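You operate a simulated robot arm through the tools that you are given. There is no shell and no other tool. Be economical: measure what you need, move in short steps, check, and stop when the job is done.

You are at the controls of a simulated two-armed robot. One attempt, no reset.

## Task
Set up the rewind table for the order on the card.
Fine: width guide and tension dial as the card says, metre wheel down, display at zero; the brake stays on.

The check looks at the end state, three seconds after you hand in, the way a careful person would. Anything else that was tipped, shoved, dropped, spilled or broken makes it a failure.

## Robot
Two 7-joint arms with fingered hands on one trunk, on a base that drives. Base frame: it is fixed to the floor where the robot stands at the start and does not move with it; the origin is under the middle of the robot, x ahead of it, y to its left, z up. Readings come in m, degrees, newtons and seconds.
The left shoulder is at the start at [0.03, 0.12, 1.113], the right one opposite. With the tool pointing down near the work surface each hand reaches from about 0.26 to 0.7 m from the robot's upright axis, wherever it stands, measured 20 degrees to its own side. Places, roughly: brake lever [0.6, 0.3, 0.9]; metre wheel [1, 0, 1]; rewind order card [1.1, 0.1, 1.1]; rewind table [0.8, -0.3, 0.6]; tension dial [0.6, -0.3, 0.9]; width guide [0.6, 0, 0.9]; zero button [1.1, -0.2, 1]. Payload 4 kg a hand.
The TCP of each hand is the grasp point between the finger pads, 0.019 m short of the fingertips. In the tool frame z runs along the fingers and y along their closing line. Largest opening 0.12 m; the body of the gripper starts 0.053 m behind the TCP. The gripper is a hand of 3 fingers: y runs from the thumb to the fingers, the wrist lies at [0, 0, -0.219] in the tool frame, and closing takes about 1.5 s.
Orientation is told as [roll, pitch, yaw] about the base's x, y, z axes, in that order, counted from this pose: with the fingers straight down and closing along the base's y, the tool's x points along the base's -x, its y along +y and its z along -z.

## Interface
- The arms move only by the tool apply_moves. It takes "left_rows", "right_rows" or both (then of equal length, played together; a hand with none holds still); each is one flat list of numbers, 6 for each row, row after row: the shift along the base's x, y, z in units of 300 mm (1.0 is 300 mm), then the turn, a rotation vector about the base's x, y, z in units of 45 degrees (1.0 is 45 degrees). In form: [x, y, z, wx, wy, wz, x, y, z, wx, wy, wz, ...]. A call has 1 to 10 rows; each row is the pose to reach, as a shift and turn from the pose commanded when the call began. "left_grip" and "right_grip" are, for a hand that has rows, the gripper command, from -1 (shut) to 1 (fully open), values between in proportion, set as the call begins (left out, the last holds). A call with a number of a shift or a turn outside -1 to 1 is refused whole. Each row takes 0.2 s and may step no farther than 0.05 m and 8.6 degrees from the row before; otherwise, or with a gripper value out of range, the whole call is refused. A pose out of reach is approached as far as the arm can. The call stops where the force on the tool passes 70 N (or 10 N more than at its start, if that is more) or the arm is blocked; 0.2 s more then pass. The fingers move at their own pace (about 0.072 m/s each) and stop on an object; they squeeze with about 33 N. The grip force told is the motor's: it shows also when the fingers shut on nothing. Time passes only in rows, and 0.2 s behind the last, so rows that repeat a pose let the fingers close. The reply holds the time, the measured pose of the TCP, the force on the tool along the base axes, the opening and the grip force, in the units named above and with some noise, with the torque about the TCP (base axes, N m) and any sound that the robot's microphone picked up.
- Cameras (640 x 400 px; columns grow to the right, rows downward): "scene" is now at [0.0614, 0.003, 1.6676]; the picture's right is [0.04, -1.00, 0.00], its down [-0.71, -0.03, -0.71] and it looks along [0.71, 0.03, -0.71] (base axes); focal length 292 px, centre (320, 200). "left" rides on the left gripper at [-0.066, -0.004, -0.079] in its tool frame; the picture's right is [0.05, -1.00, 0.00], its down [0.76, 0.04, -0.64] and it looks along [0.64, 0.03, 0.77] (tool axes); focal length 251 px, centre (320, 200). "right" rides on the right gripper at [0.066, -0.004, -0.079] in its tool frame; the picture's right is [0.05, 1.00, 0.00], its down [-0.76, 0.04, -0.64] and it looks along [-0.64, 0.04, 0.77] (tool axes); focal length 251 px, centre (320, 200). There is no depth. A picture from a camera that has moved, and an enlarged one, comes with that camera's place and axes in the base frame and with its lens.
- capture(camera): a new picture of that camera. The clock stands still meanwhile.
- slide_trunk(by): slides the trunk up (or, below 0, down) by that many m; the arms and the scene camera ride with it, the base frame stays. It gives what a move gives, with no picture.
- steer(legs): drives the robot by 1 to 6 legs, each [ahead, turn to the left] in m and degrees, along the robot's own axes; the way and the turn of a leg run together, so that a leg with both is an arc; at most 1.5 m and 180 degrees a leg. The arms and the cameras ride along, it lands a little off, and it stops where it bumps. It gives what a move gives.
- set_fingers(finger1, finger2, thumb_bend, hand): sets how far each is bent, from 0 (flat) to 1 (curled in); at 0.3 the hand is open as for a grip, at 0.7 the pads meet at the TCP. One left out holds its place. A second passes; each finger stops where it meets its share of the squeeze, and holds until it gets a number again. A gripper value or a shape takes the hand back. It gives what a move gives, with no picture; readings hold the bend of each and the force on the fingers (four entries, about 0 where the hand has none), thumb and palm.
- preshape(shape, hand): the hand has 3 fingers and takes this shape, open, in about a second: jaw (thumb against the fingers, like two jaws); tri (thumb and two fingers); tip (a fingertip pinch); poke (one finger out to press); point (the index stretched); flat (the hand flat); cup (the hand cupped); fist (a fist). The gripper value then closes the fingers along that shape, each until it touches; the sizes above hold for jaw. It gives what a move gives, with no picture.
- turn_head(pan, tilt): turns the head with the scene camera to pan (to the left, within 120 degrees either way) and tilt (down, from -29 to 69), counted from straight ahead of the robot. It gives what a move gives.
- zoom(camera, box): a new picture of the part [left, top, right, bottom] of that camera's present view, enlarged. The clock stands still meanwhile.
- sign_off(): hands the job in; it is judged then, once.

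Work in short steps. Places have to be worked out from the pictures, the camera data and where the tool is seen: move nearer, look again, correct. Check each grasp and each placing, and mend what went wrong. You have 120 turns and 108 pictures in all, those below and enlarged ones among them. Open the grippers and draw the arms clear of the work before you hand the job in, unless the task says otherwise; then end with one line.

The tools are called after ">>>" as a command line: name --argument value ..., lists and objects as JSON in quotes. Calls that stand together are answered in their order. apply_moves: Moves the arms, as the interface text tells. Its arguments: {"type":"object","properties":{"left_rows":{"type":"array","items":{"type":"number"}},"left_grip":{"type":"number"},"right_rows":{"type":"array","items":{"type":"number"}},"right_grip":{"type":"number"}},"required":[]} The other tools are called the same way: slide_trunk (by) slides the trunk up or down; preshape (shape, hand) gives the hand a shape; set_fingers (finger1, finger2, thumb_bend, hand) moves the fingers one by one; steer (legs) drives the base; turn_head (pan, tilt) turns the head that bears the scene camera; capture (camera) takes a picture; zoom (camera, box) takes an enlarged picture of a part of a camera's view; sign_off () hands the job in.

At the start:

```text
time: 0.0
left_position: [0.4371, 0.0968, 1.3004]
left_tcp_rot: [0.0, 0.0, 0.1]
left_ft_force: [-0.4, 0.1, -0.1]
left_wrist_torque: [-0.03, 0.0, 0.0]
left_finger_gap: 0.1197
left_grasp_force: 0.0
left_shape: jaw
left_bend: [0.3, 0.3, 0.3]
left_finger forces: [0.1, 0.0, 0.0, 0.0, 0.0, 0.1]
right_position: [0.3854, -0.2296, 1.3262]
right_tcp_rot: [0.0, 0.0, 0.1]
right_ft_force: [0.0, -0.3, 0.8]
right_wrist_torque: [-0.02, 0.0, 0.03]
right_finger_gap: 0.1196
right_grasp_force: 0.0
right_shape: jaw
right_bend: [0.3, 0.3, 0.3]
right_finger forces: [0.0, 0.1, 0.0, 0.0, 0.0, 0.1]
trunk travel left (down, up): [-0.325, 0.215]
robot x, y, heading: [-0.0013, -0.0034, 0.2]
head pan, tilt: [2.1, 44.9]
```

scene: 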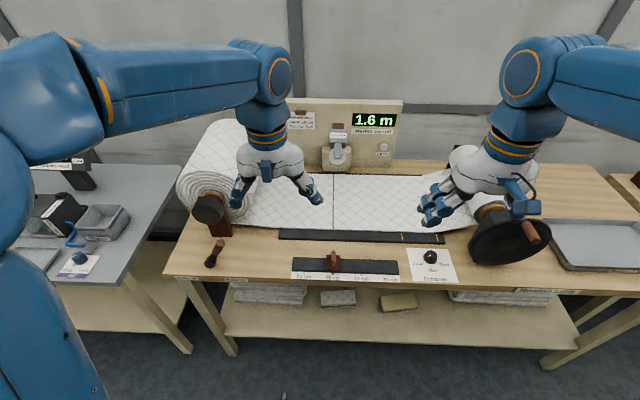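
right: 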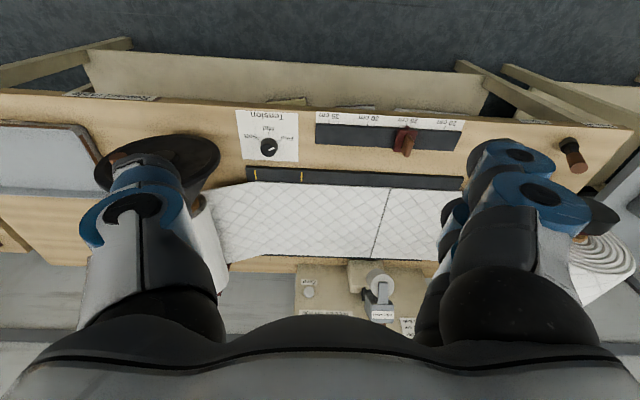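
left: 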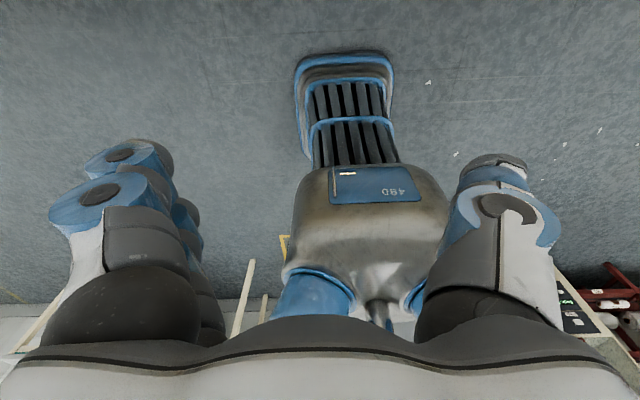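

Let me look closely at the card, the display panel and the front controls.

>>> zoom --camera "scene" --box '[270, 90, 410, 178]'

>>> zoom --camera "scene" --box '[270, 220, 470, 300]'

```text
4.55 times, centred on (340, 134) of scene
camera zoom: at [0.0614, 0.003, 1.6676], right [0.04, -1.0, 0.0], down [-0.71, -0.03, -0.71], along [0.71, 0.03, -0.71], focal length 1326 px, centre (229, 500)
```

zoom: 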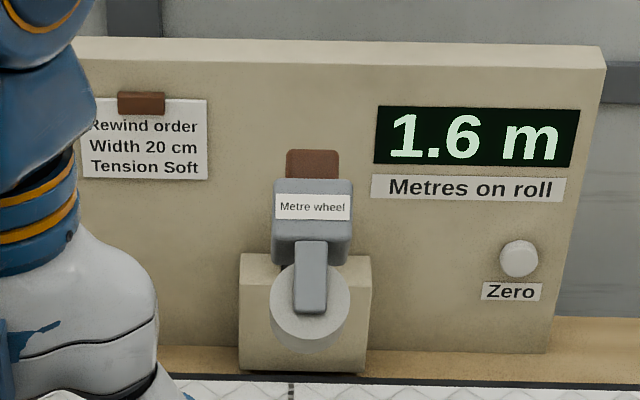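

```text
3.20 times, centred on (370, 260) of scene
camera zoom: at [0.0614, 0.003, 1.6676], right [0.04, -1.0, 0.0], down [-0.71, -0.03, -0.71], along [0.71, 0.03, -0.71], focal length 933 px, centre (160, 8)
```

zoom: 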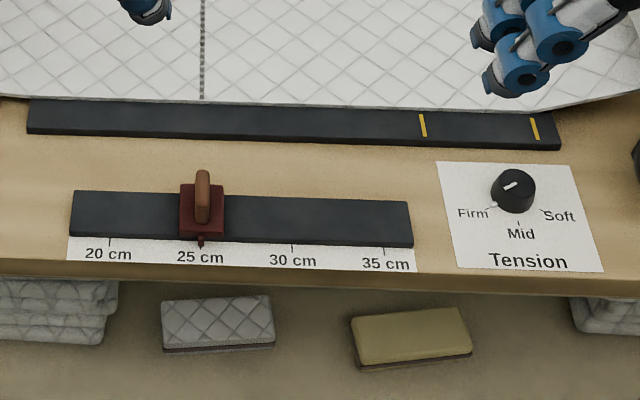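

The card says width 20 cm and tension Soft. I triangulate the dial at about [0.594,-0.32,0.90] and the guide knob at about [0.56,-0.02,0.90]. I'll bring the right hand above the dial.

>>> apply_moves --right_rows '[0.09, -0.04, -0.12, 0, 0, 0, 0.18, -0.08, -0.24, 0, 0, 0, 0.27, -0.12, -0.36, 0, 0, 0, 0.36, -0.16, -0.48, 0, 0, 0, 0.45, -0.2, -0.6, 0, 0, 0, 0.54, -0.25, -0.72, 0, 0, 0, 0.6, -0.3, -0.8, 0, 0, 0]'

>>> capture --camera "right"

>>> capture --camera "scene"

```text
time: 1.6
left_position: [0.4379, 0.0945, 1.3002]
left_tcp_rot: [0.0, 0.0, 0.1]
left_ft_force: [0.6, 0.1, -0.7]
left_wrist_torque: [0.01, 0.01, -0.01]
left_finger_gap: 0.12
left_grasp_force: 0.0
left_shape: jaw
left_bend: [0.3, 0.3, 0.3]
left_finger forces: [0.0, 0.0, 0.0, 0.0, 0.0, 0.0]
right_position: [0.5657, -0.3201, 1.0849]
right_tcp_rot: [0.0, 0.0, 0.1]
right_ft_force: [0.5, 0.0, 0.6]
right_wrist_torque: [0.01, -0.01, -0.02]
right_finger_gap: 0.1199
right_grasp_force: 0.0
right_shape: jaw
right_bend: [0.3, 0.3, 0.3]
right_finger forces: [0.1, 0.0, 0.1, 0.0, 0.0, 0.0]
trunk travel left (down, up): [-0.325, 0.215]
robot x, y, heading: [0.0013, -0.0035, -0.1]
head pan, tilt: [2.1, 44.9]
```

```text
102 pictures are left
camera right: at [0.4993, -0.3248, 1.1641], right [-0.06, 1.0, 0.0], down [0.76, 0.04, 0.64], along [0.64, 0.04, -0.77], focal length 251 px, centre (320, 200)
```

right: 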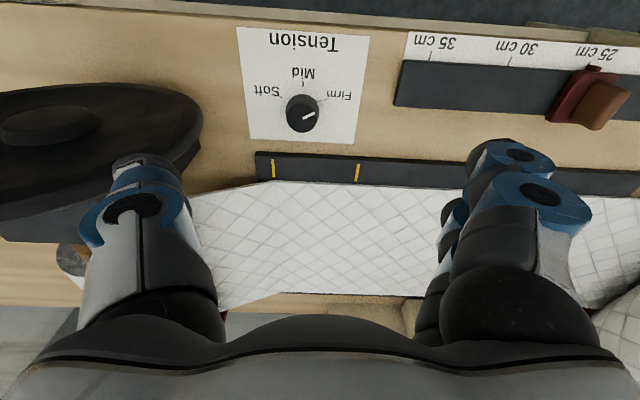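

```text
101 pictures are left
camera scene: at [0.0625, 0.0024, 1.6675], right [0.04, -1.0, 0.0], down [-0.71, -0.03, -0.71], along [0.71, 0.03, -0.71], focal length 292 px, centre (320, 200)
```

scene: 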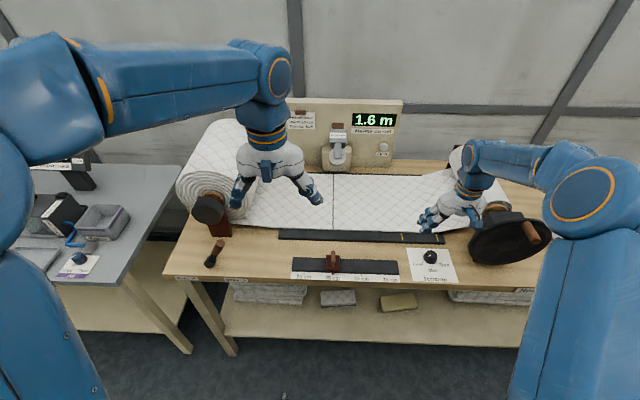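

>>> zoom --camera "right" --box '[220, 20, 380, 150]'

>>> zoom --camera "right" --box '[440, 20, 640, 150]'

```text
3.08 times, centred on (300, 85) of right
camera zoom: at [0.4993, -0.3248, 1.1641], right [-0.06, 1.0, 0.0], down [0.76, 0.04, 0.64], along [0.64, 0.04, -0.77], focal length 774 px, centre (382, 554)
```

zoom: 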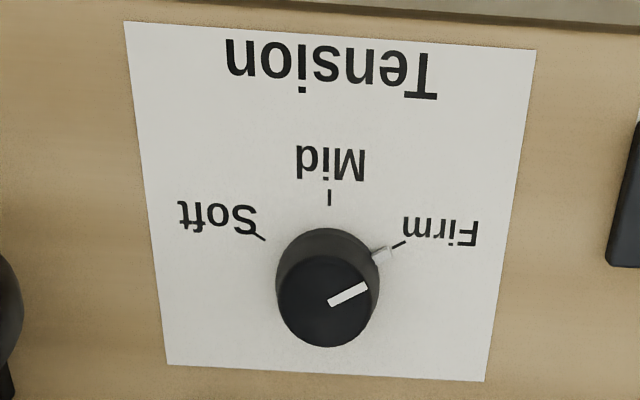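

```text
3.08 times, centred on (540, 85) of right
camera zoom: at [0.4993, -0.3248, 1.1641], right [-0.06, 1.0, 0.0], down [0.76, 0.04, 0.64], along [0.64, 0.04, -0.77], focal length 774 px, centre (-357, 554)
```

zoom: 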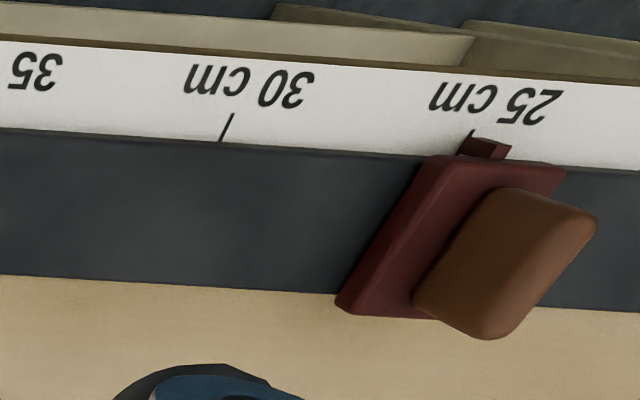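

The dial's nub is at Firm, and Soft is about 130° counterclockwise from above. I'll pre-turn the hand to yaw −45 and come lower over the dial.

>>> apply_moves --right_rows '[0.02, -0.01, -0.03, 0, 0, -0.18, 0.05, -0.02, -0.06, 0, 0, -0.36, 0.08, -0.03, -0.1, 0, 0, -0.54, 0.1, -0.04, -0.15, 0, 0, -0.72, 0.12, -0.05, -0.2, 0, 0, -0.9, 0.127, -0.05, -0.25, 0, 0, -1.0]' --right_grip 0.2

>>> capture --camera "right"

>>> zoom --camera "scene" --box '[380, 190, 500, 290]'

```text
time: 3.0
left_position: [0.4376, 0.0965, 1.2994]
left_tcp_rot: [0.0, 0.0, 0.1]
left_ft_force: [-0.1, -0.4, 0.1]
left_wrist_torque: [-0.01, -0.02, 0.01]
left_finger_gap: 0.1197
left_grasp_force: 0.2
left_shape: jaw
left_bend: [0.3, 0.3, 0.3]
left_finger forces: [0.1, 0.1, 0.0, 0.0, 0.1, 0.1]
right_position: [0.6016, -0.3341, 1.0109]
right_tcp_rot: [0.0, 0.0, -45.0]
right_ft_force: [-0.3, 0.4, 0.7]
right_wrist_torque: [0.0, 0.0, 0.02]
right_finger_gap: 0.0725
right_grasp_force: 0.0
right_shape: jaw
right_bend: [0.3, 0.3, 0.92]
right_finger forces: [0.1, 0.1, 0.0, 0.0, 0.0, 0.0]
trunk travel left (down, up): [-0.325, 0.215]
robot x, y, heading: [0.0003, -0.0007, -0.2]
head pan, tilt: [2.1, 44.9]
```

```text
98 pictures are left
camera right: at [0.5534, -0.2908, 1.0894], right [0.67, 0.74, 0.0], down [0.57, -0.51, 0.64], along [0.48, -0.43, -0.77], focal length 251 px, centre (320, 200)
```

right: 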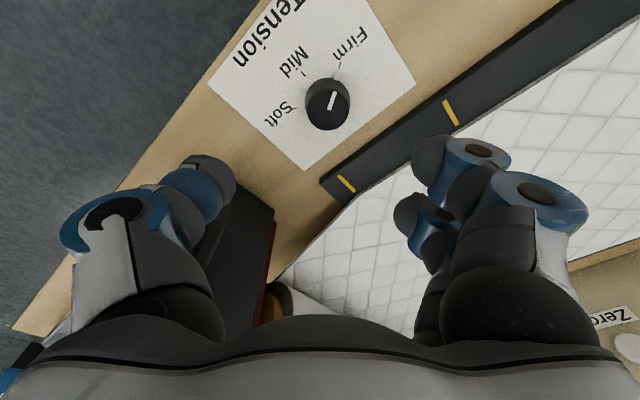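

```text
4.00 times, centred on (440, 240) of scene
camera zoom: at [0.0622, 0.0028, 1.6675], right [0.04, -1.0, 0.0], down [-0.71, -0.03, -0.71], along [0.71, 0.03, -0.71], focal length 1166 px, centre (-160, 40)
```

zoom: 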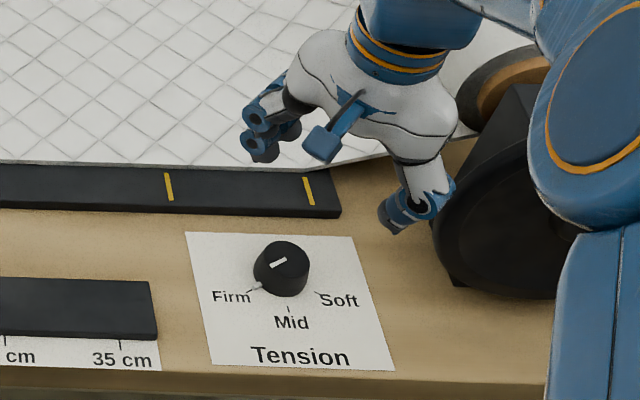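

The dial centre comes out near [0.605,-0.332], top about 0.897, and the flywheel edge at y≈−0.427 leaves room. I'll turn to yaw −65 and descend partway.

>>> apply_moves --right_rows '[0.01, 0.006, 0, 0, 0, -0.18, 0.01, 0.006, -0.06, 0, 0, -0.36, 0.01, 0.006, -0.15, 0, 0, -0.44, 0.01, 0.006, -0.22, 0, 0, -0.44, 0.01, 0.006, -0.27, 0, 0, -0.44]'

>>> capture --camera "right"

>>> zoom --camera "scene" --box '[380, 190, 500, 290]'

```text
time: 4.2
left_position: [0.4377, 0.096, 1.3008]
left_tcp_rot: [-0.1, 0.0, 0.1]
left_ft_force: [-0.7, 0.6, 0.7]
left_wrist_torque: [0.01, 0.01, 0.0]
left_finger_gap: 0.1198
left_grasp_force: 0.1
left_shape: jaw
left_bend: [0.3, 0.3, 0.3]
left_finger forces: [0.0, 0.1, 0.1, 0.0, 0.0, 0.0]
right_position: [0.6067, -0.3322, 0.9295]
right_tcp_rot: [0.0, 0.1, -64.6]
right_ft_force: [-0.5, 1.0, -0.2]
right_wrist_torque: [0.0, 0.02, -0.03]
right_finger_gap: 0.0727
right_grasp_force: 0.2
right_shape: jaw
right_bend: [0.3, 0.3, 0.92]
right_finger forces: [0.0, 0.0, 0.0, 0.0, 0.1, 0.1]
trunk travel left (down, up): [-0.325, 0.215]
robot x, y, heading: [-0.0003, 0.001, -0.0]
head pan, tilt: [2.1, 44.9]
```

```text
96 pictures are left
camera right: at [0.5741, -0.275, 1.0082], right [0.88, 0.48, 0.0], down [0.36, -0.67, 0.64], along [0.31, -0.57, -0.77], focal length 251 px, centre (320, 200)
```

right: 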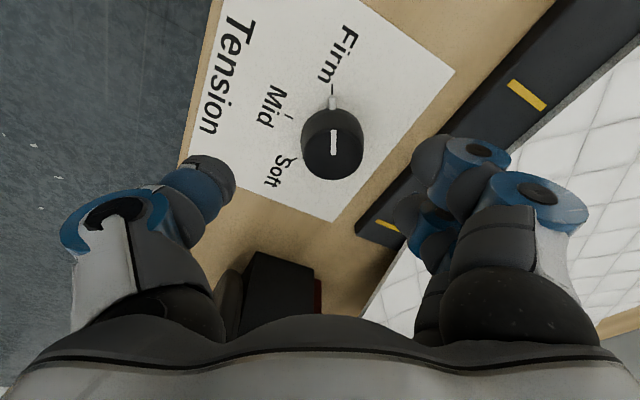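

```text
4.00 times, centred on (440, 240) of scene
camera zoom: at [0.0619, 0.0027, 1.6675], right [0.04, -1.0, 0.0], down [-0.71, -0.03, -0.71], along [0.71, 0.03, -0.71], focal length 1166 px, centre (-160, 40)
```

zoom: 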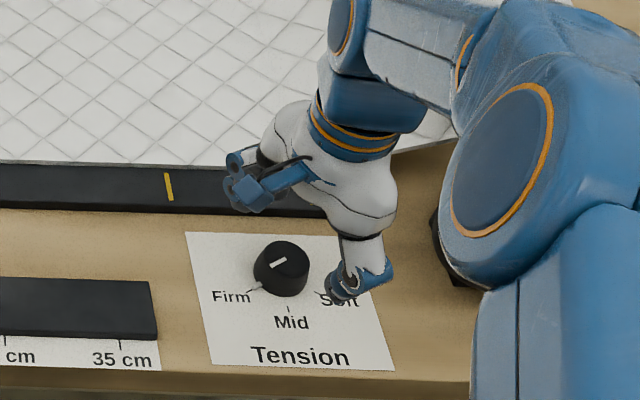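

The cap looks about 6 mm toward +y from the grasp point. I'll shift and lower to TCP z≈0.905 and look again.

>>> apply_moves --right_rows '[0.005, 0.02, 0, 0, 0, 0, 0.005, 0.02, -0.04, 0, 0, 0, 0.005, 0.02, -0.08, 0, 0, 0]'

>>> capture --camera "right"

>>> zoom --camera "scene" --box '[380, 190, 500, 290]'

```text
time: 5.0
left_position: [0.4375, 0.0963, 1.3011]
left_tcp_rot: [0.0, -0.1, 0.1]
left_ft_force: [-0.5, -0.2, 0.4]
left_wrist_torque: [-0.01, 0.0, -0.03]
left_finger_gap: 0.1201
left_grasp_force: 0.0
left_shape: jaw
left_bend: [0.3, 0.3, 0.3]
left_finger forces: [0.1, 0.0, 0.0, 0.1, 0.1, 0.0]
right_position: [0.6075, -0.3253, 0.9064]
right_tcp_rot: [0.0, 0.0, -64.7]
right_ft_force: [0.0, -0.2, 0.4]
right_wrist_torque: [0.01, 0.03, -0.01]
right_finger_gap: 0.0726
right_grasp_force: 0.1
right_shape: jaw
right_bend: [0.3, 0.3, 0.92]
right_finger forces: [0.0, 0.1, 0.0, 0.0, 0.1, 0.0]
trunk travel left (down, up): [-0.325, 0.215]
robot x, y, heading: [-0.0, -0.0032, -0.1]
head pan, tilt: [2.1, 44.9]
```

```text
94 pictures are left
camera right: at [0.576, -0.2677, 0.9844], right [0.88, 0.48, 0.0], down [0.36, -0.67, 0.64], along [0.31, -0.57, -0.77], focal length 251 px, centre (320, 200)
```

right: 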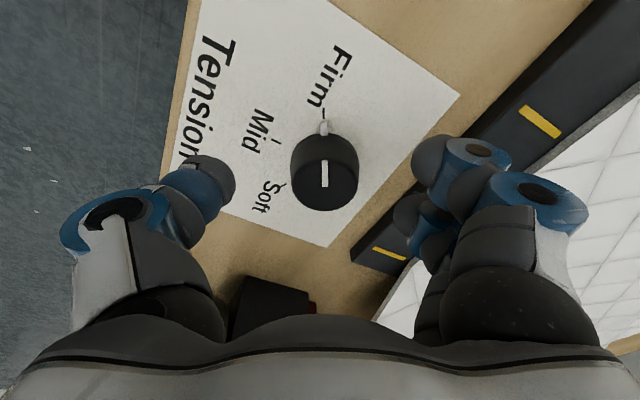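

```text
4.00 times, centred on (440, 240) of scene
camera zoom: at [0.0618, 0.0031, 1.6675], right [0.04, -1.0, 0.0], down [-0.71, -0.03, -0.71], along [0.71, 0.03, -0.71], focal length 1166 px, centre (-160, 40)
```

zoom: 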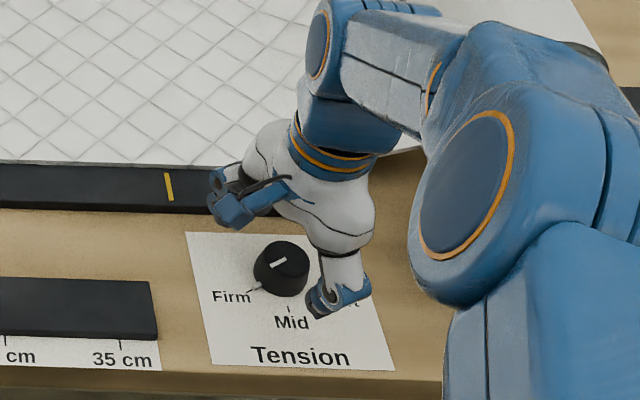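

The cap is well centred under the grasp. I'll lower 13 mm and close on it.

>>> apply_moves --right_rows '[0, 0, -0.025, 0, 0, 0, 0, 0, -0.045, 0, 0, 0]'

>>> apply_moves --right_rows '[0, 0, 0, 0, 0, 0, 0, 0, 0, 0, 0, 0, 0, 0, 0, 0, 0, 0, 0, 0, 0, 0, 0, 0, 0, 0, 0, 0, 0, 0, 0, 0, 0, 0, 0, 0]' --right_grip -0.5

>>> capture --camera "right"

>>> zoom --camera "scene" --box '[380, 190, 500, 290]'

```text
time: 5.6
left_position: [0.4363, 0.0964, 1.3011]
left_tcp_rot: [0.0, 0.0, 0.1]
left_ft_force: [-0.2, 0.0, -0.7]
left_wrist_torque: [0.01, -0.02, 0.02]
left_finger_gap: 0.1202
left_grasp_force: 0.0
left_shape: jaw
left_bend: [0.3, 0.3, 0.3]
left_finger forces: [0.0, 0.0, 0.0, 0.1, 0.0, 0.0]
right_position: [0.6084, -0.3254, 0.8929]
right_tcp_rot: [0.0, 0.0, -64.7]
right_ft_force: [-0.1, 0.2, 0.4]
right_wrist_torque: [0.05, -0.03, -0.02]
right_finger_gap: 0.0725
right_grasp_force: 0.1
right_shape: jaw
right_bend: [0.3, 0.3, 0.92]
right_finger forces: [0.0, 0.1, 0.0, 0.1, 0.0, 0.0]
trunk travel left (down, up): [-0.325, 0.215]
robot x, y, heading: [0.0011, -0.0008, -0.1]
head pan, tilt: [2.1, 44.9]
```

```text
time: 7.0
left_position: [0.4371, 0.0964, 1.3002]
left_tcp_rot: [0.0, 0.0, 0.2]
left_ft_force: [-0.4, -0.8, -0.8]
left_wrist_torque: [0.05, -0.01, 0.0]
left_finger_gap: 0.1201
left_grasp_force: 0.0
left_shape: jaw
left_bend: [0.3, 0.3, 0.3]
left_finger forces: [0.0, 0.0, 0.0, 0.0, 0.0, 0.1]
right_position: [0.6077, -0.3246, 0.8922]
right_tcp_rot: [0.0, 0.0, -64.7]
right_ft_force: [0.7, 0.8, 1.0]
right_wrist_torque: [0.03, -0.05, 0.01]
right_finger_gap: 0.0303
right_grasp_force: 0.2
right_shape: jaw
right_bend: [0.44, 0.43, 0.92]
right_finger forces: [0.1, 0.9, 0.0, 0.0, 0.0, 0.0]
trunk travel left (down, up): [-0.325, 0.215]
robot x, y, heading: [-0.0022, -0.0015, -0.3]
head pan, tilt: [2.1, 44.9]
```

```text
92 pictures are left
camera right: at [0.5764, -0.2681, 0.9709], right [0.88, 0.48, 0.0], down [0.36, -0.67, 0.64], along [0.31, -0.57, -0.77], focal length 251 px, centre (320, 200)
```

right: 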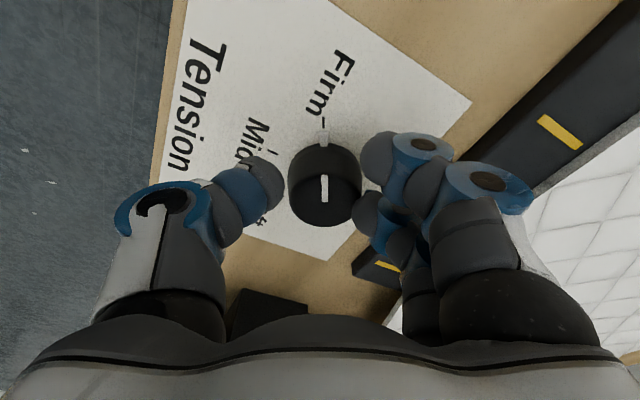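

```text
4.00 times, centred on (440, 240) of scene
camera zoom: at [0.0617, 0.003, 1.6676], right [0.04, -1.0, 0.0], down [-0.71, -0.03, -0.71], along [0.71, 0.03, -0.71], focal length 1166 px, centre (-160, 40)
```

zoom: 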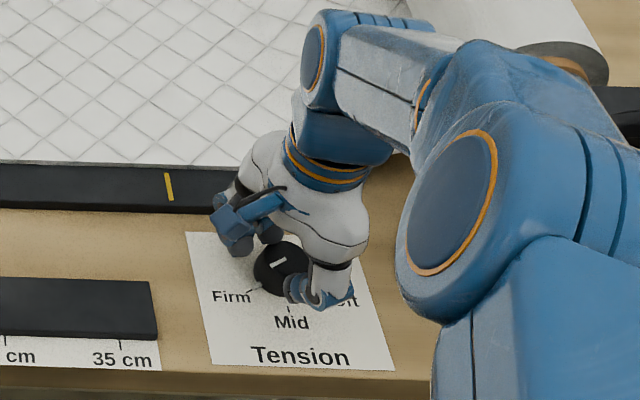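

Fingers just touch with the thumb nearly there. I'll close fully on it.

>>> apply_moves --right_rows '[0, 0, 0, 0, 0, 0, 0, 0, 0, 0, 0, 0, 0, 0, 0, 0, 0, 0, 0, 0, 0, 0, 0, 0]' --right_grip -1

```text
time: 8.0
left_position: [0.4359, 0.0975, 1.3019]
left_tcp_rot: [0.0, -0.1, 0.1]
left_ft_force: [-0.7, 0.4, -0.2]
left_wrist_torque: [0.01, 0.01, 0.03]
left_finger_gap: 0.1198
left_grasp_force: 0.0
left_shape: jaw
left_bend: [0.3, 0.3, 0.3]
left_finger forces: [0.0, 0.0, 0.0, 0.0, 0.1, 0.0]
right_position: [0.606, -0.3237, 0.8932]
right_tcp_rot: [-0.2, 0.1, -64.7]
right_ft_force: [-9.6, 7.0, 5.7]
right_wrist_torque: [0.1, 0.11, -0.02]
right_finger_gap: 0.0023
right_grasp_force: 33.4
right_shape: jaw
right_bend: [0.75, 0.43, 0.68]
right_finger forces: [0.0, 15.7, 0.0, 0.0, 25.2, 0.0]
trunk travel left (down, up): [-0.325, 0.215]
robot x, y, heading: [0.0003, -0.0028, -0.1]
head pan, tilt: [2.1, 44.9]
```

>>> capture --camera "right"

>>> zoom --camera "scene" --box '[380, 190, 500, 290]'

```text
90 pictures are left
camera right: at [0.5745, -0.2667, 0.9717], right [0.88, 0.48, 0.0], down [0.37, -0.67, 0.64], along [0.31, -0.56, -0.77], focal length 251 px, centre (320, 200)
```

right: 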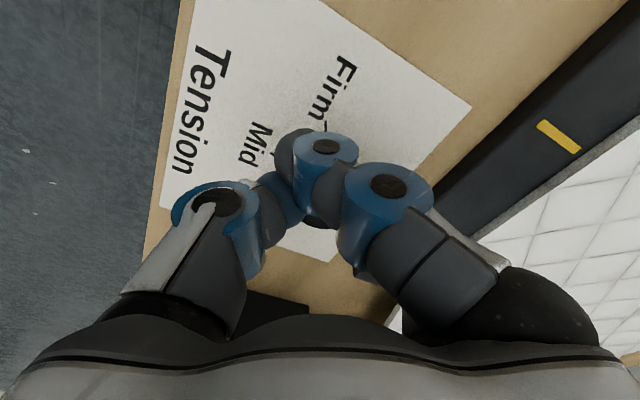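

```text
4.00 times, centred on (440, 240) of scene
camera zoom: at [0.0593, 0.0042, 1.6677], right [0.04, -1.0, 0.0], down [-0.7, -0.03, -0.71], along [0.71, 0.03, -0.71], focal length 1166 px, centre (-160, 40)
```

zoom: 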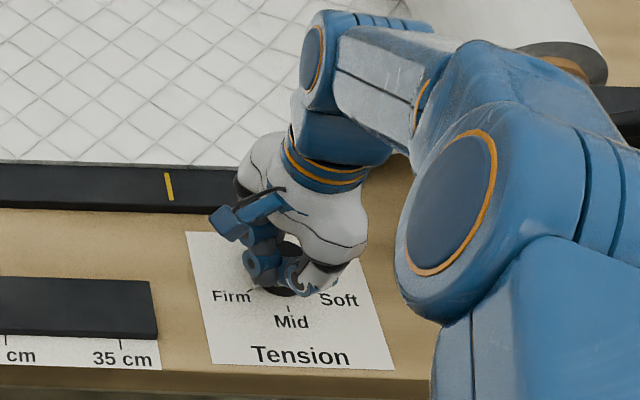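

Finger 1 slipped past: the dial lies about 1 cm toward finger 2 (+x,−y). I'll open, shift, go slightly lower and close again.

>>> apply_moves --right_rows '[0, 0, 0, 0, 0, 0, 0, 0, 0, 0, 0, 0, 0, 0, 0, 0, 0, 0, 0, 0, 0, 0, 0, 0, 0.015, -0.027, 0, 0, 0, 0, 0.015, -0.027, -0.015, 0, 0, 0]' --right_grip 0.1

>>> capture --camera "right"

```text
time: 9.4
left_position: [0.4382, 0.0942, 1.3014]
left_tcp_rot: [0.0, 0.1, 0.1]
left_ft_force: [0.1, -0.4, 0.8]
left_wrist_torque: [0.01, 0.03, -0.01]
left_finger_gap: 0.1201
left_grasp_force: 0.0
left_shape: jaw
left_bend: [0.3, 0.3, 0.3]
left_finger forces: [0.0, 0.1, 0.0, 0.1, 0.1, 0.1]
right_position: [0.6117, -0.3332, 0.888]
right_tcp_rot: [0.0, 0.0, -64.7]
right_ft_force: [-0.6, 0.6, 0.3]
right_wrist_torque: [-0.01, 0.0, 0.04]
right_finger_gap: 0.0653
right_grasp_force: 0.1
right_shape: jaw
right_bend: [0.32, 0.32, 0.93]
right_finger forces: [0.0, 0.0, 0.0, 0.0, 0.0, 0.1]
trunk travel left (down, up): [-0.325, 0.215]
robot x, y, heading: [0.0022, -0.0014, 0.1]
head pan, tilt: [2.1, 44.9]
```

```text
88 pictures are left
camera right: at [0.5804, -0.2764, 0.9665], right [0.88, 0.48, 0.0], down [0.36, -0.67, 0.64], along [0.31, -0.57, -0.77], focal length 251 px, centre (320, 200)
```

right: 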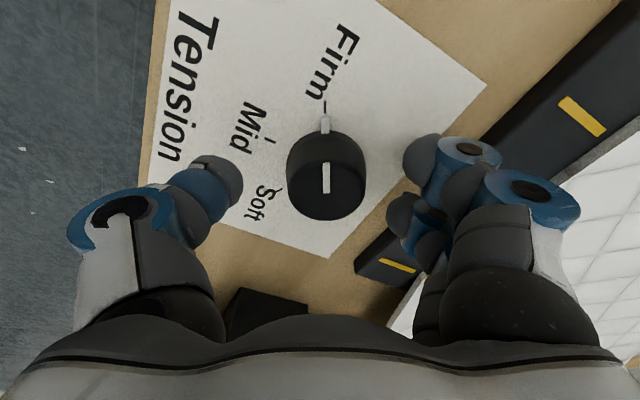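

>>> apply_moves --right_rows '[0, 0, 0, 0, 0, 0, 0, 0, 0, 0, 0, 0, 0, 0, 0, 0, 0, 0, 0, 0, 0, 0, 0, 0, 0, 0, 0, 0, 0, 0, 0, 0, 0, 0, 0, 0]' --right_grip -0.6

>>> capture --camera "right"

```text
time: 10.8
left_position: [0.4373, 0.096, 1.3011]
left_tcp_rot: [0.0, 0.0, 0.1]
left_ft_force: [0.4, 0.2, 0.0]
left_wrist_torque: [0.0, -0.01, 0.0]
left_finger_gap: 0.12
left_grasp_force: 0.0
left_shape: jaw
left_bend: [0.3, 0.3, 0.3]
left_finger forces: [0.0, 0.0, 0.0, 0.0, 0.1, 0.1]
right_position: [0.6125, -0.3334, 0.8881]
right_tcp_rot: [0.0, 0.1, -64.7]
right_ft_force: [4.6, 1.0, 3.8]
right_wrist_torque: [0.03, -0.17, 0.03]
right_finger_gap: 0.025
right_grasp_force: 0.0
right_shape: jaw
right_bend: [0.46, 0.44, 0.89]
right_finger forces: [0.0, 5.1, 0.0, 0.0, 0.0, 0.0]
trunk travel left (down, up): [-0.325, 0.215]
robot x, y, heading: [0.0013, 0.0025, 0.0]
head pan, tilt: [2.1, 44.9]
```

```text
87 pictures are left
camera right: at [0.5807, -0.276, 0.9668], right [0.88, 0.48, 0.0], down [0.36, -0.67, 0.64], along [0.31, -0.57, -0.77], focal length 251 px, centre (320, 200)
```

right: 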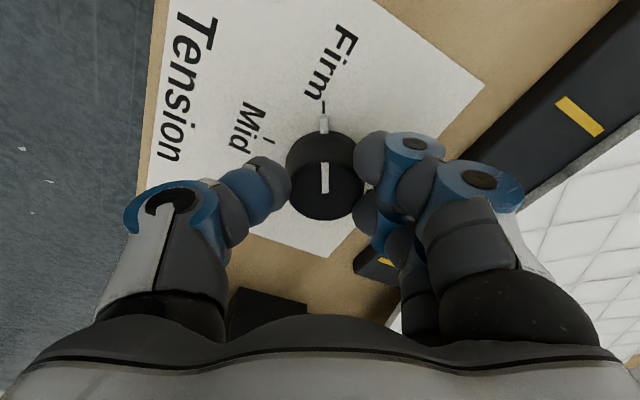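

>>> apply_moves --right_rows '[0, 0, 0, 0, 0, 0, 0, 0, 0, 0, 0, 0, 0, 0, 0, 0, 0, 0, 0, 0, 0, 0, 0, 0]' --right_grip -1

>>> capture --camera "right"

```text
time: 11.8
left_position: [0.4363, 0.0955, 1.3022]
left_tcp_rot: [0.0, 0.0, 0.1]
left_ft_force: [0.6, -0.2, -0.9]
left_wrist_torque: [0.01, 0.0, 0.0]
left_finger_gap: 0.1197
left_grasp_force: 0.1
left_shape: jaw
left_bend: [0.3, 0.3, 0.3]
left_finger forces: [0.0, 0.0, 0.0, 0.1, 0.0, 0.1]
right_position: [0.6096, -0.3332, 0.8894]
right_tcp_rot: [-0.1, -0.1, -64.7]
right_ft_force: [-8.2, -0.4, 10.4]
right_wrist_torque: [-0.07, 0.2, 0.02]
right_finger_gap: 0.0154
right_grasp_force: 33.0
right_shape: jaw
right_bend: [0.98, 0.44, 0.88]
right_finger forces: [0.1, 14.1, 0.0, 0.1, 28.1, 0.0]
trunk travel left (down, up): [-0.325, 0.215]
robot x, y, heading: [-0.0028, 0.0016, -0.3]
head pan, tilt: [2.1, 44.9]
```

```text
86 pictures are left
camera right: at [0.5786, -0.2764, 0.9678], right [0.88, 0.48, 0.0], down [0.36, -0.67, 0.64], along [0.31, -0.57, -0.76], focal length 251 px, centre (320, 200)
```

right: 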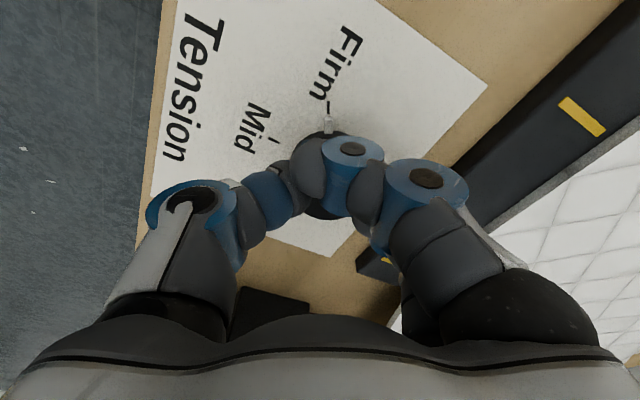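

Finger 1 curled over the top, but finger 2 and thumb hold the dial firmly. I'll try a small +16° turn and see if the dial follows.

>>> apply_moves --right_rows '[0, 0, 0, 0, 0, 0.12, 0, 0, 0, 0, 0, 0.24, 0, 0, 0, 0, 0, 0.36]'

>>> capture --camera "right"

>>> zoom --camera "scene" --box '[380, 190, 500, 290]'

```text
time: 12.6
left_position: [0.434, 0.0966, 1.3025]
left_tcp_rot: [0.0, -0.2, 0.1]
left_ft_force: [-0.2, 0.6, 0.3]
left_wrist_torque: [0.02, -0.01, 0.04]
left_finger_gap: 0.1198
left_grasp_force: 0.0
left_shape: jaw
left_bend: [0.3, 0.3, 0.3]
left_finger forces: [0.0, 0.0, 0.1, 0.1, 0.1, 0.0]
right_position: [0.6095, -0.3349, 0.8901]
right_tcp_rot: [0.0, -0.1, -48.4]
right_ft_force: [-12.1, -4.6, 11.1]
right_wrist_torque: [-0.13, 0.26, -0.09]
right_finger_gap: 0.015
right_grasp_force: 33.4
right_shape: jaw
right_bend: [0.98, 0.44, 0.87]
right_finger forces: [0.0, 13.6, 0.0, 0.0, 33.8, 0.0]
trunk travel left (down, up): [-0.325, 0.215]
robot x, y, heading: [-0.001, -0.0007, 0.0]
head pan, tilt: [2.1, 44.9]
```

```text
85 pictures are left
camera right: at [0.5627, -0.2888, 0.9683], right [0.71, 0.7, 0.0], down [0.54, -0.54, 0.64], along [0.45, -0.46, -0.76], focal length 251 px, centre (320, 200)
```

right: 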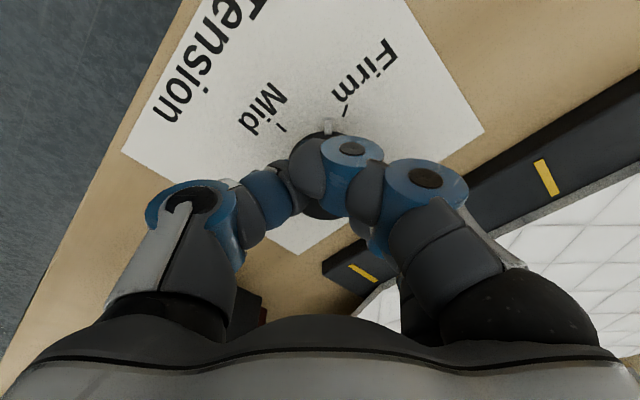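

```text
4.00 times, centred on (440, 240) of scene
camera zoom: at [0.0582, 0.003, 1.6677], right [0.04, -1.0, 0.0], down [-0.7, -0.03, -0.71], along [0.71, 0.03, -0.7], focal length 1166 px, centre (-160, 40)
```

zoom: 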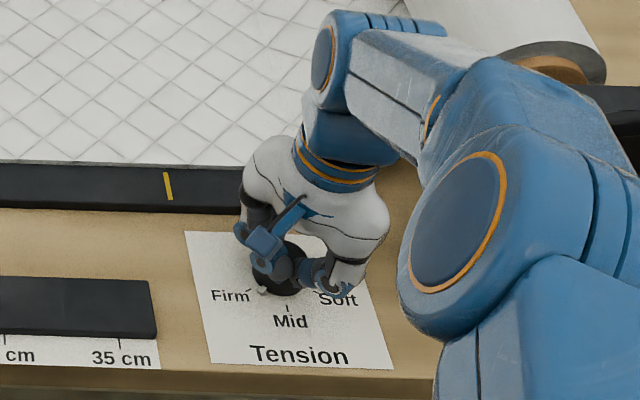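

The nub is turning with the hand. I continue by 42°.

>>> apply_moves --right_rows '[0, 0, 0, 0, 0, 0.16, 0, 0, 0, 0, 0, 0.32, 0, 0, 0, 0, 0, 0.48, 0, 0, 0, 0, 0, 0.64, 0, 0, 0, 0, 0, 0.8, 0, 0, 0, 0, 0, 0.95]'

>>> capture --camera "right"

>>> zoom --camera "scene" --box '[380, 190, 500, 290]'

```text
time: 14.0
left_position: [0.4354, 0.0937, 1.3011]
left_tcp_rot: [0.2, -0.2, 0.1]
left_ft_force: [-0.1, 0.2, 0.3]
left_wrist_torque: [-0.03, -0.01, -0.01]
left_finger_gap: 0.1199
left_grasp_force: 0.0
left_shape: jaw
left_bend: [0.3, 0.3, 0.3]
left_finger forces: [0.0, 0.0, 0.0, 0.1, 0.0, 0.0]
right_position: [0.6107, -0.338, 0.8908]
right_tcp_rot: [-0.2, -0.3, -5.7]
right_ft_force: [-8.9, -23.3, 20.8]
right_wrist_torque: [-0.77, 0.13, -0.19]
right_finger_gap: 0.0149
right_grasp_force: 33.2
right_shape: jaw
right_bend: [0.98, 0.47, 0.86]
right_finger forces: [0.1, 10.7, 0.0, 0.0, 48.2, 0.1]
trunk travel left (down, up): [-0.325, 0.215]
robot x, y, heading: [-0.0004, 0.0009, 0.0]
head pan, tilt: [2.1, 44.9]
```

```text
83 pictures are left
camera right: at [0.5439, -0.336, 0.9693], right [0.04, 1.0, 0.0], down [0.76, -0.03, 0.65], along [0.65, -0.03, -0.76], focal length 251 px, centre (320, 200)
```

right: 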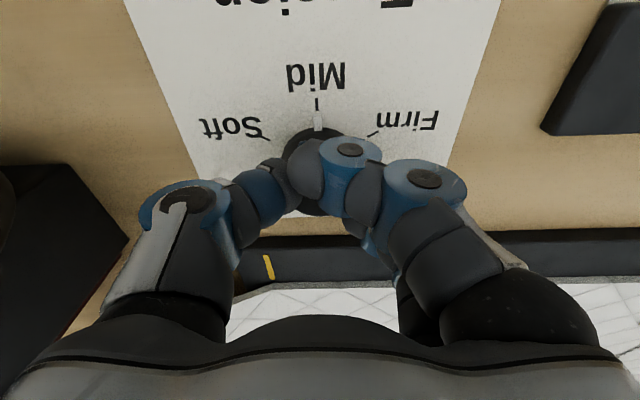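

```text
4.00 times, centred on (440, 240) of scene
camera zoom: at [0.0577, 0.0009, 1.6678], right [0.04, -1.0, 0.0], down [-0.7, -0.02, -0.71], along [0.71, 0.03, -0.7], focal length 1166 px, centre (-160, 40)
```

zoom: 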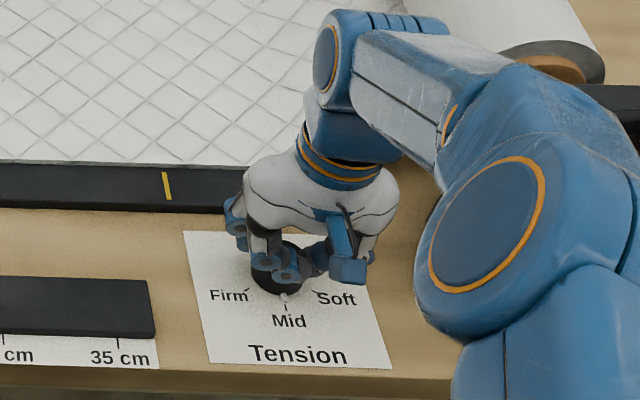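

The dial now sits on Mid after 59°. Side force has grown, so I'll relieve it by shifting slightly −y and turn on toward Soft.

>>> apply_moves --right_rows '[0, -0.012, 0.004, 0, 0, 0.16, 0, -0.015, 0.004, 0, 0, 0.32, 0, -0.018, 0.004, 0, 0, 0.48, 0, -0.02, 0.004, 0, 0, 0.64, 0, -0.02, 0.004, 0, 0, 0.8, 0, -0.02, 0.004, 0, 0, 0.96]'

>>> capture --camera "right"

>>> zoom --camera "scene" --box '[380, 190, 500, 290]'

```text
time: 15.4
left_position: [0.4368, 0.0935, 1.302]
left_tcp_rot: [0.1, 0.0, 0.1]
left_ft_force: [0.6, 0.2, 0.5]
left_wrist_torque: [-0.01, -0.02, 0.0]
left_finger_gap: 0.1198
left_grasp_force: 0.0
left_shape: jaw
left_bend: [0.3, 0.3, 0.3]
left_finger forces: [0.0, 0.0, 0.0, 0.0, 0.1, 0.0]
right_position: [0.6132, -0.3424, 0.8903]
right_tcp_rot: [-0.2, -0.2, 37.5]
right_ft_force: [7.0, -23.0, 13.3]
right_wrist_torque: [-0.65, -0.28, -0.13]
right_finger_gap: 0.0147
right_grasp_force: 33.3
right_shape: jaw
right_bend: [0.98, 0.47, 0.86]
right_finger forces: [0.0, 9.9, 0.0, 0.0, 41.8, 0.0]
trunk travel left (down, up): [-0.325, 0.215]
robot x, y, heading: [0.0004, 0.0023, -0.1]
head pan, tilt: [2.1, 44.9]
```

```text
81 pictures are left
camera right: at [0.5622, -0.387, 0.9697], right [-0.65, 0.76, 0.0], down [0.58, 0.5, 0.65], along [0.49, 0.42, -0.76], focal length 251 px, centre (320, 200)
```

right: 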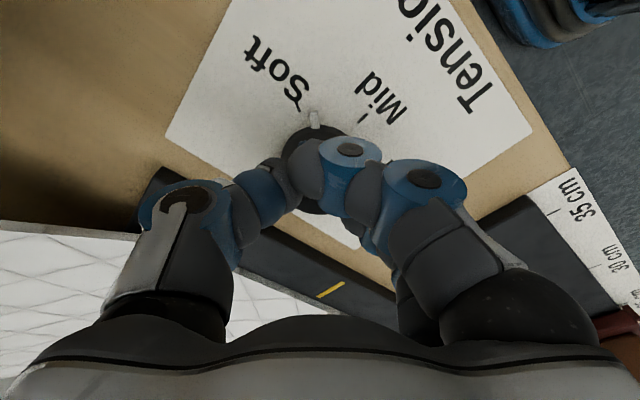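

```text
4.00 times, centred on (440, 240) of scene
camera zoom: at [0.061, 0.0005, 1.6676], right [0.04, -1.0, 0.0], down [-0.71, -0.02, -0.71], along [0.71, 0.03, -0.71], focal length 1166 px, centre (-160, 40)
```

zoom: 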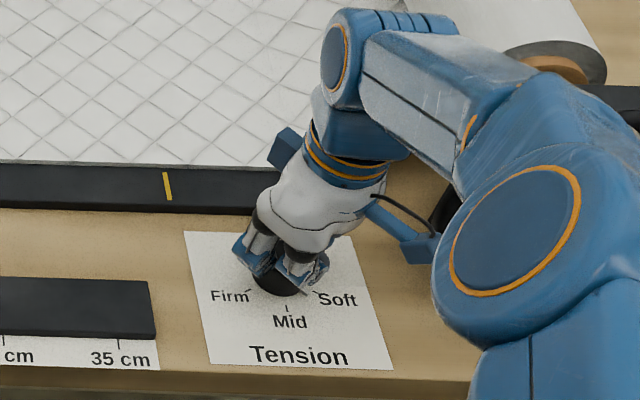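

About 17° remain to Soft; I turn that much more.

>>> apply_moves --right_rows '[0, -0.005, 0, 0, 0, 0.13, 0, -0.008, 0, 0, 0, 0.26, 0, -0.01, 0, 0, 0, 0.38]'

>>> zoom --camera "right" --box '[220, 50, 420, 200]'

```text
time: 16.2
left_position: [0.4381, 0.0946, 1.301]
left_tcp_rot: [0.0, 0.0, 0.0]
left_ft_force: [-0.3, 0.1, 0.3]
left_wrist_torque: [0.03, -0.01, 0.01]
left_finger_gap: 0.1198
left_grasp_force: 0.1
left_shape: jaw
left_bend: [0.3, 0.3, 0.3]
left_finger forces: [0.0, 0.1, 0.0, 0.0, 0.0, 0.0]
right_position: [0.6132, -0.3438, 0.8914]
right_tcp_rot: [-0.2, -0.2, 54.5]
right_ft_force: [13.0, -16.9, 15.3]
right_wrist_torque: [-0.47, -0.49, -0.27]
right_finger_gap: 0.0144
right_grasp_force: 33.3
right_shape: jaw
right_bend: [0.98, 0.47, 0.85]
right_finger forces: [0.1, 10.4, 0.0, 0.1, 45.1, 0.1]
trunk travel left (down, up): [-0.325, 0.215]
robot x, y, heading: [0.0009, 0.0016, 0.0]
head pan, tilt: [2.1, 44.9]
```

```text
2.67 times, centred on (320, 125) of right
camera zoom: at [0.5777, -0.4017, 0.9699], right [-0.84, 0.54, 0.0], down [0.41, 0.65, 0.65], along [0.35, 0.54, -0.76], focal length 670 px, centre (320, 400)
```

zoom: 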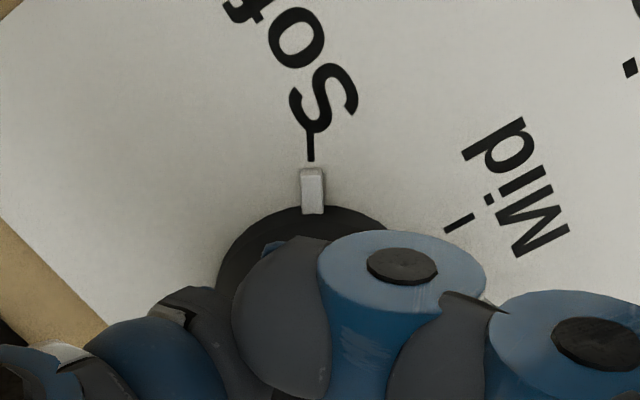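

The nub is right at the Soft tick. I'll open and rise.

>>> apply_moves --right_rows '[0, 0, 0, 0, 0, 0, 0, 0, 0, 0, 0, 0, 0, 0, 0, 0, 0, 0, 0, 0, 0, 0, 0, 0, 0, 0, 0, 0, 0, 0]' --right_grip 0.2

>>> apply_moves --right_rows '[0, 0, 0.08, 0, 0, 0, 0, 0, 0.2, 0, 0, 0, 0, 0, 0.35, 0, 0, -0.15, 0, 0, 0.5, 0, 0, -0.33, 0, 0, 0.6, 0, 0, -0.5, -0.1, 0, 0.7, 0, 0, -0.67, -0.2, 0, 0.8, 0, 0, -0.84, -0.3, 0, 0.9, 0, 0, -1]'

>>> zoom --camera "scene" --box '[270, 220, 470, 300]'

>>> capture --camera "scene"

```text
time: 17.4
left_position: [0.4373, 0.096, 1.3013]
left_tcp_rot: [0.0, -0.1, 0.2]
left_ft_force: [0.8, -0.1, -0.6]
left_wrist_torque: [0.0, 0.02, -0.04]
left_finger_gap: 0.1199
left_grasp_force: 0.0
left_shape: jaw
left_bend: [0.3, 0.3, 0.3]
left_finger forces: [0.1, 0.0, 0.0, 0.0, 0.1, 0.0]
right_position: [0.6102, -0.3429, 0.8897]
right_tcp_rot: [0.1, -0.1, 54.6]
right_ft_force: [0.6, -0.1, 0.6]
right_wrist_torque: [-0.02, -0.01, 0.0]
right_finger_gap: 0.0716
right_grasp_force: 0.0
right_shape: jaw
right_bend: [0.31, 0.31, 0.92]
right_finger forces: [0.1, 0.0, 0.0, 0.0, 0.0, 0.1]
trunk travel left (down, up): [-0.325, 0.215]
robot x, y, heading: [0.0004, -0.0028, -0.3]
head pan, tilt: [2.1, 44.9]
```

```text
time: 19.2
left_position: [0.4362, 0.0953, 1.3022]
left_tcp_rot: [-0.1, -0.1, 0.1]
left_ft_force: [-0.5, -0.3, -0.2]
left_wrist_torque: [0.03, -0.03, 0.01]
left_finger_gap: 0.1201
left_grasp_force: 0.0
left_shape: jaw
left_bend: [0.3, 0.3, 0.3]
left_finger forces: [0.1, 0.1, 0.0, 0.0, 0.0, 0.0]
right_position: [0.5196, -0.3412, 1.161]
right_tcp_rot: [0.0, 0.0, 9.6]
right_ft_force: [-0.2, -0.6, 1.1]
right_wrist_torque: [-0.01, 0.0, 0.0]
right_finger_gap: 0.0717
right_grasp_force: 0.1
right_shape: jaw
right_bend: [0.31, 0.31, 0.92]
right_finger forces: [0.0, 0.0, 0.0, 0.0, 0.1, 0.0]
trunk travel left (down, up): [-0.325, 0.215]
robot x, y, heading: [-0.0005, -0.0006, -0.2]
head pan, tilt: [2.1, 44.9]
```

```text
3.20 times, centred on (370, 260) of scene
camera zoom: at [0.0595, 0.0032, 1.6676], right [0.04, -1.0, 0.0], down [-0.7, -0.03, -0.71], along [0.71, 0.03, -0.71], focal length 933 px, centre (160, 8)
```

zoom: 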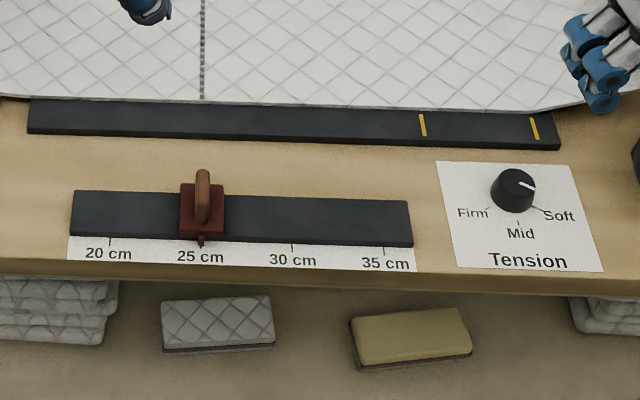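

```text
77 pictures are left
camera scene: at [0.0595, 0.0032, 1.6676], right [0.04, -1.0, 0.0], down [-0.7, -0.03, -0.71], along [0.71, 0.03, -0.71], focal length 292 px, centre (320, 200)
```

scene: 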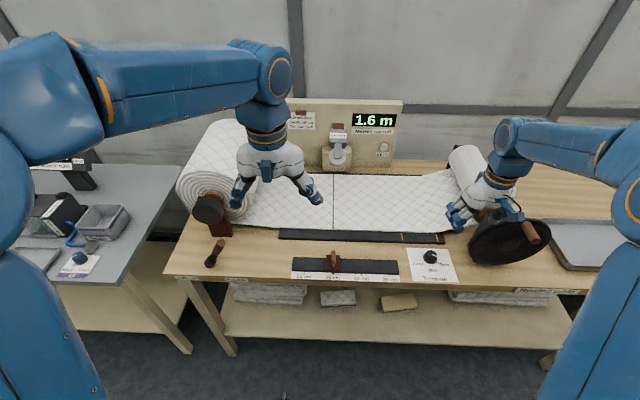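

The dial reads Soft. Next I'll bring the left hand above the guide's tab near [0.573,-0.018].

>>> apply_moves --left_rows '[0.057, -0.048, -0.125, 0, 0, 0, 0.114, -0.096, -0.25, 0, 0, 0, 0.171, -0.144, -0.375, 0, 0, 0, 0.228, -0.192, -0.5, 0, 0, 0, 0.285, -0.24, -0.625, 0, 0, 0, 0.342, -0.288, -0.75, 0, 0, 0, 0.4, -0.335, -0.875, 0, 0, 0, 0.453, -0.38, -1.0, 0, 0, 0]' --left_grip 0.2

>>> capture --camera "left"

>>> zoom --camera "scene" --box '[270, 190, 430, 290]'

```text
time: 21.0
left_position: [0.5741, -0.0191, 0.9975]
left_tcp_rot: [0.0, 0.0, 0.2]
left_ft_force: [-0.7, -0.4, 0.1]
left_wrist_torque: [0.0, 0.0, -0.02]
left_finger_gap: 0.0728
left_grasp_force: 0.1
left_shape: jaw
left_bend: [0.3, 0.3, 0.92]
left_finger forces: [0.0, 0.0, 0.0, 0.1, 0.1, 0.0]
right_position: [0.5227, -0.3418, 1.1583]
right_tcp_rot: [0.1, 0.1, 9.6]
right_ft_force: [0.6, -0.6, -0.6]
right_wrist_torque: [0.01, -0.02, -0.01]
right_finger_gap: 0.0717
right_grasp_force: 0.2
right_shape: jaw
right_bend: [0.31, 0.31, 0.92]
right_finger forces: [0.0, 0.0, 0.0, 0.1, 0.0, 0.0]
trunk travel left (down, up): [-0.325, 0.215]
robot x, y, heading: [0.0023, 0.0026, 0.2]
head pan, tilt: [2.1, 44.9]
```

```text
76 pictures are left
camera left: at [0.6387, -0.0222, 1.0773], right [-0.05, -1.0, 0.0], down [-0.76, 0.04, 0.64], along [-0.64, 0.03, -0.77], focal length 251 px, centre (320, 200)
```

left: 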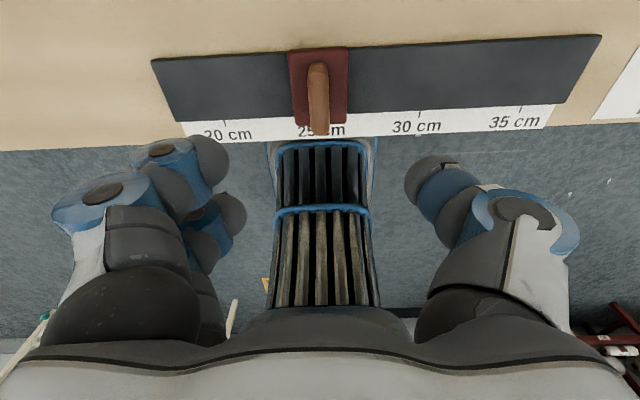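

```text
4.00 times, centred on (350, 240) of scene
camera zoom: at [0.0632, 0.0023, 1.6675], right [0.04, -1.0, 0.0], down [-0.71, -0.03, -0.71], along [0.71, 0.03, -0.71], focal length 1166 px, centre (200, 40)
```

zoom: 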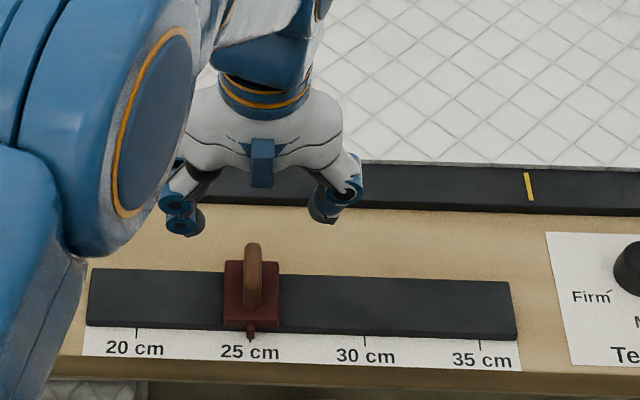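

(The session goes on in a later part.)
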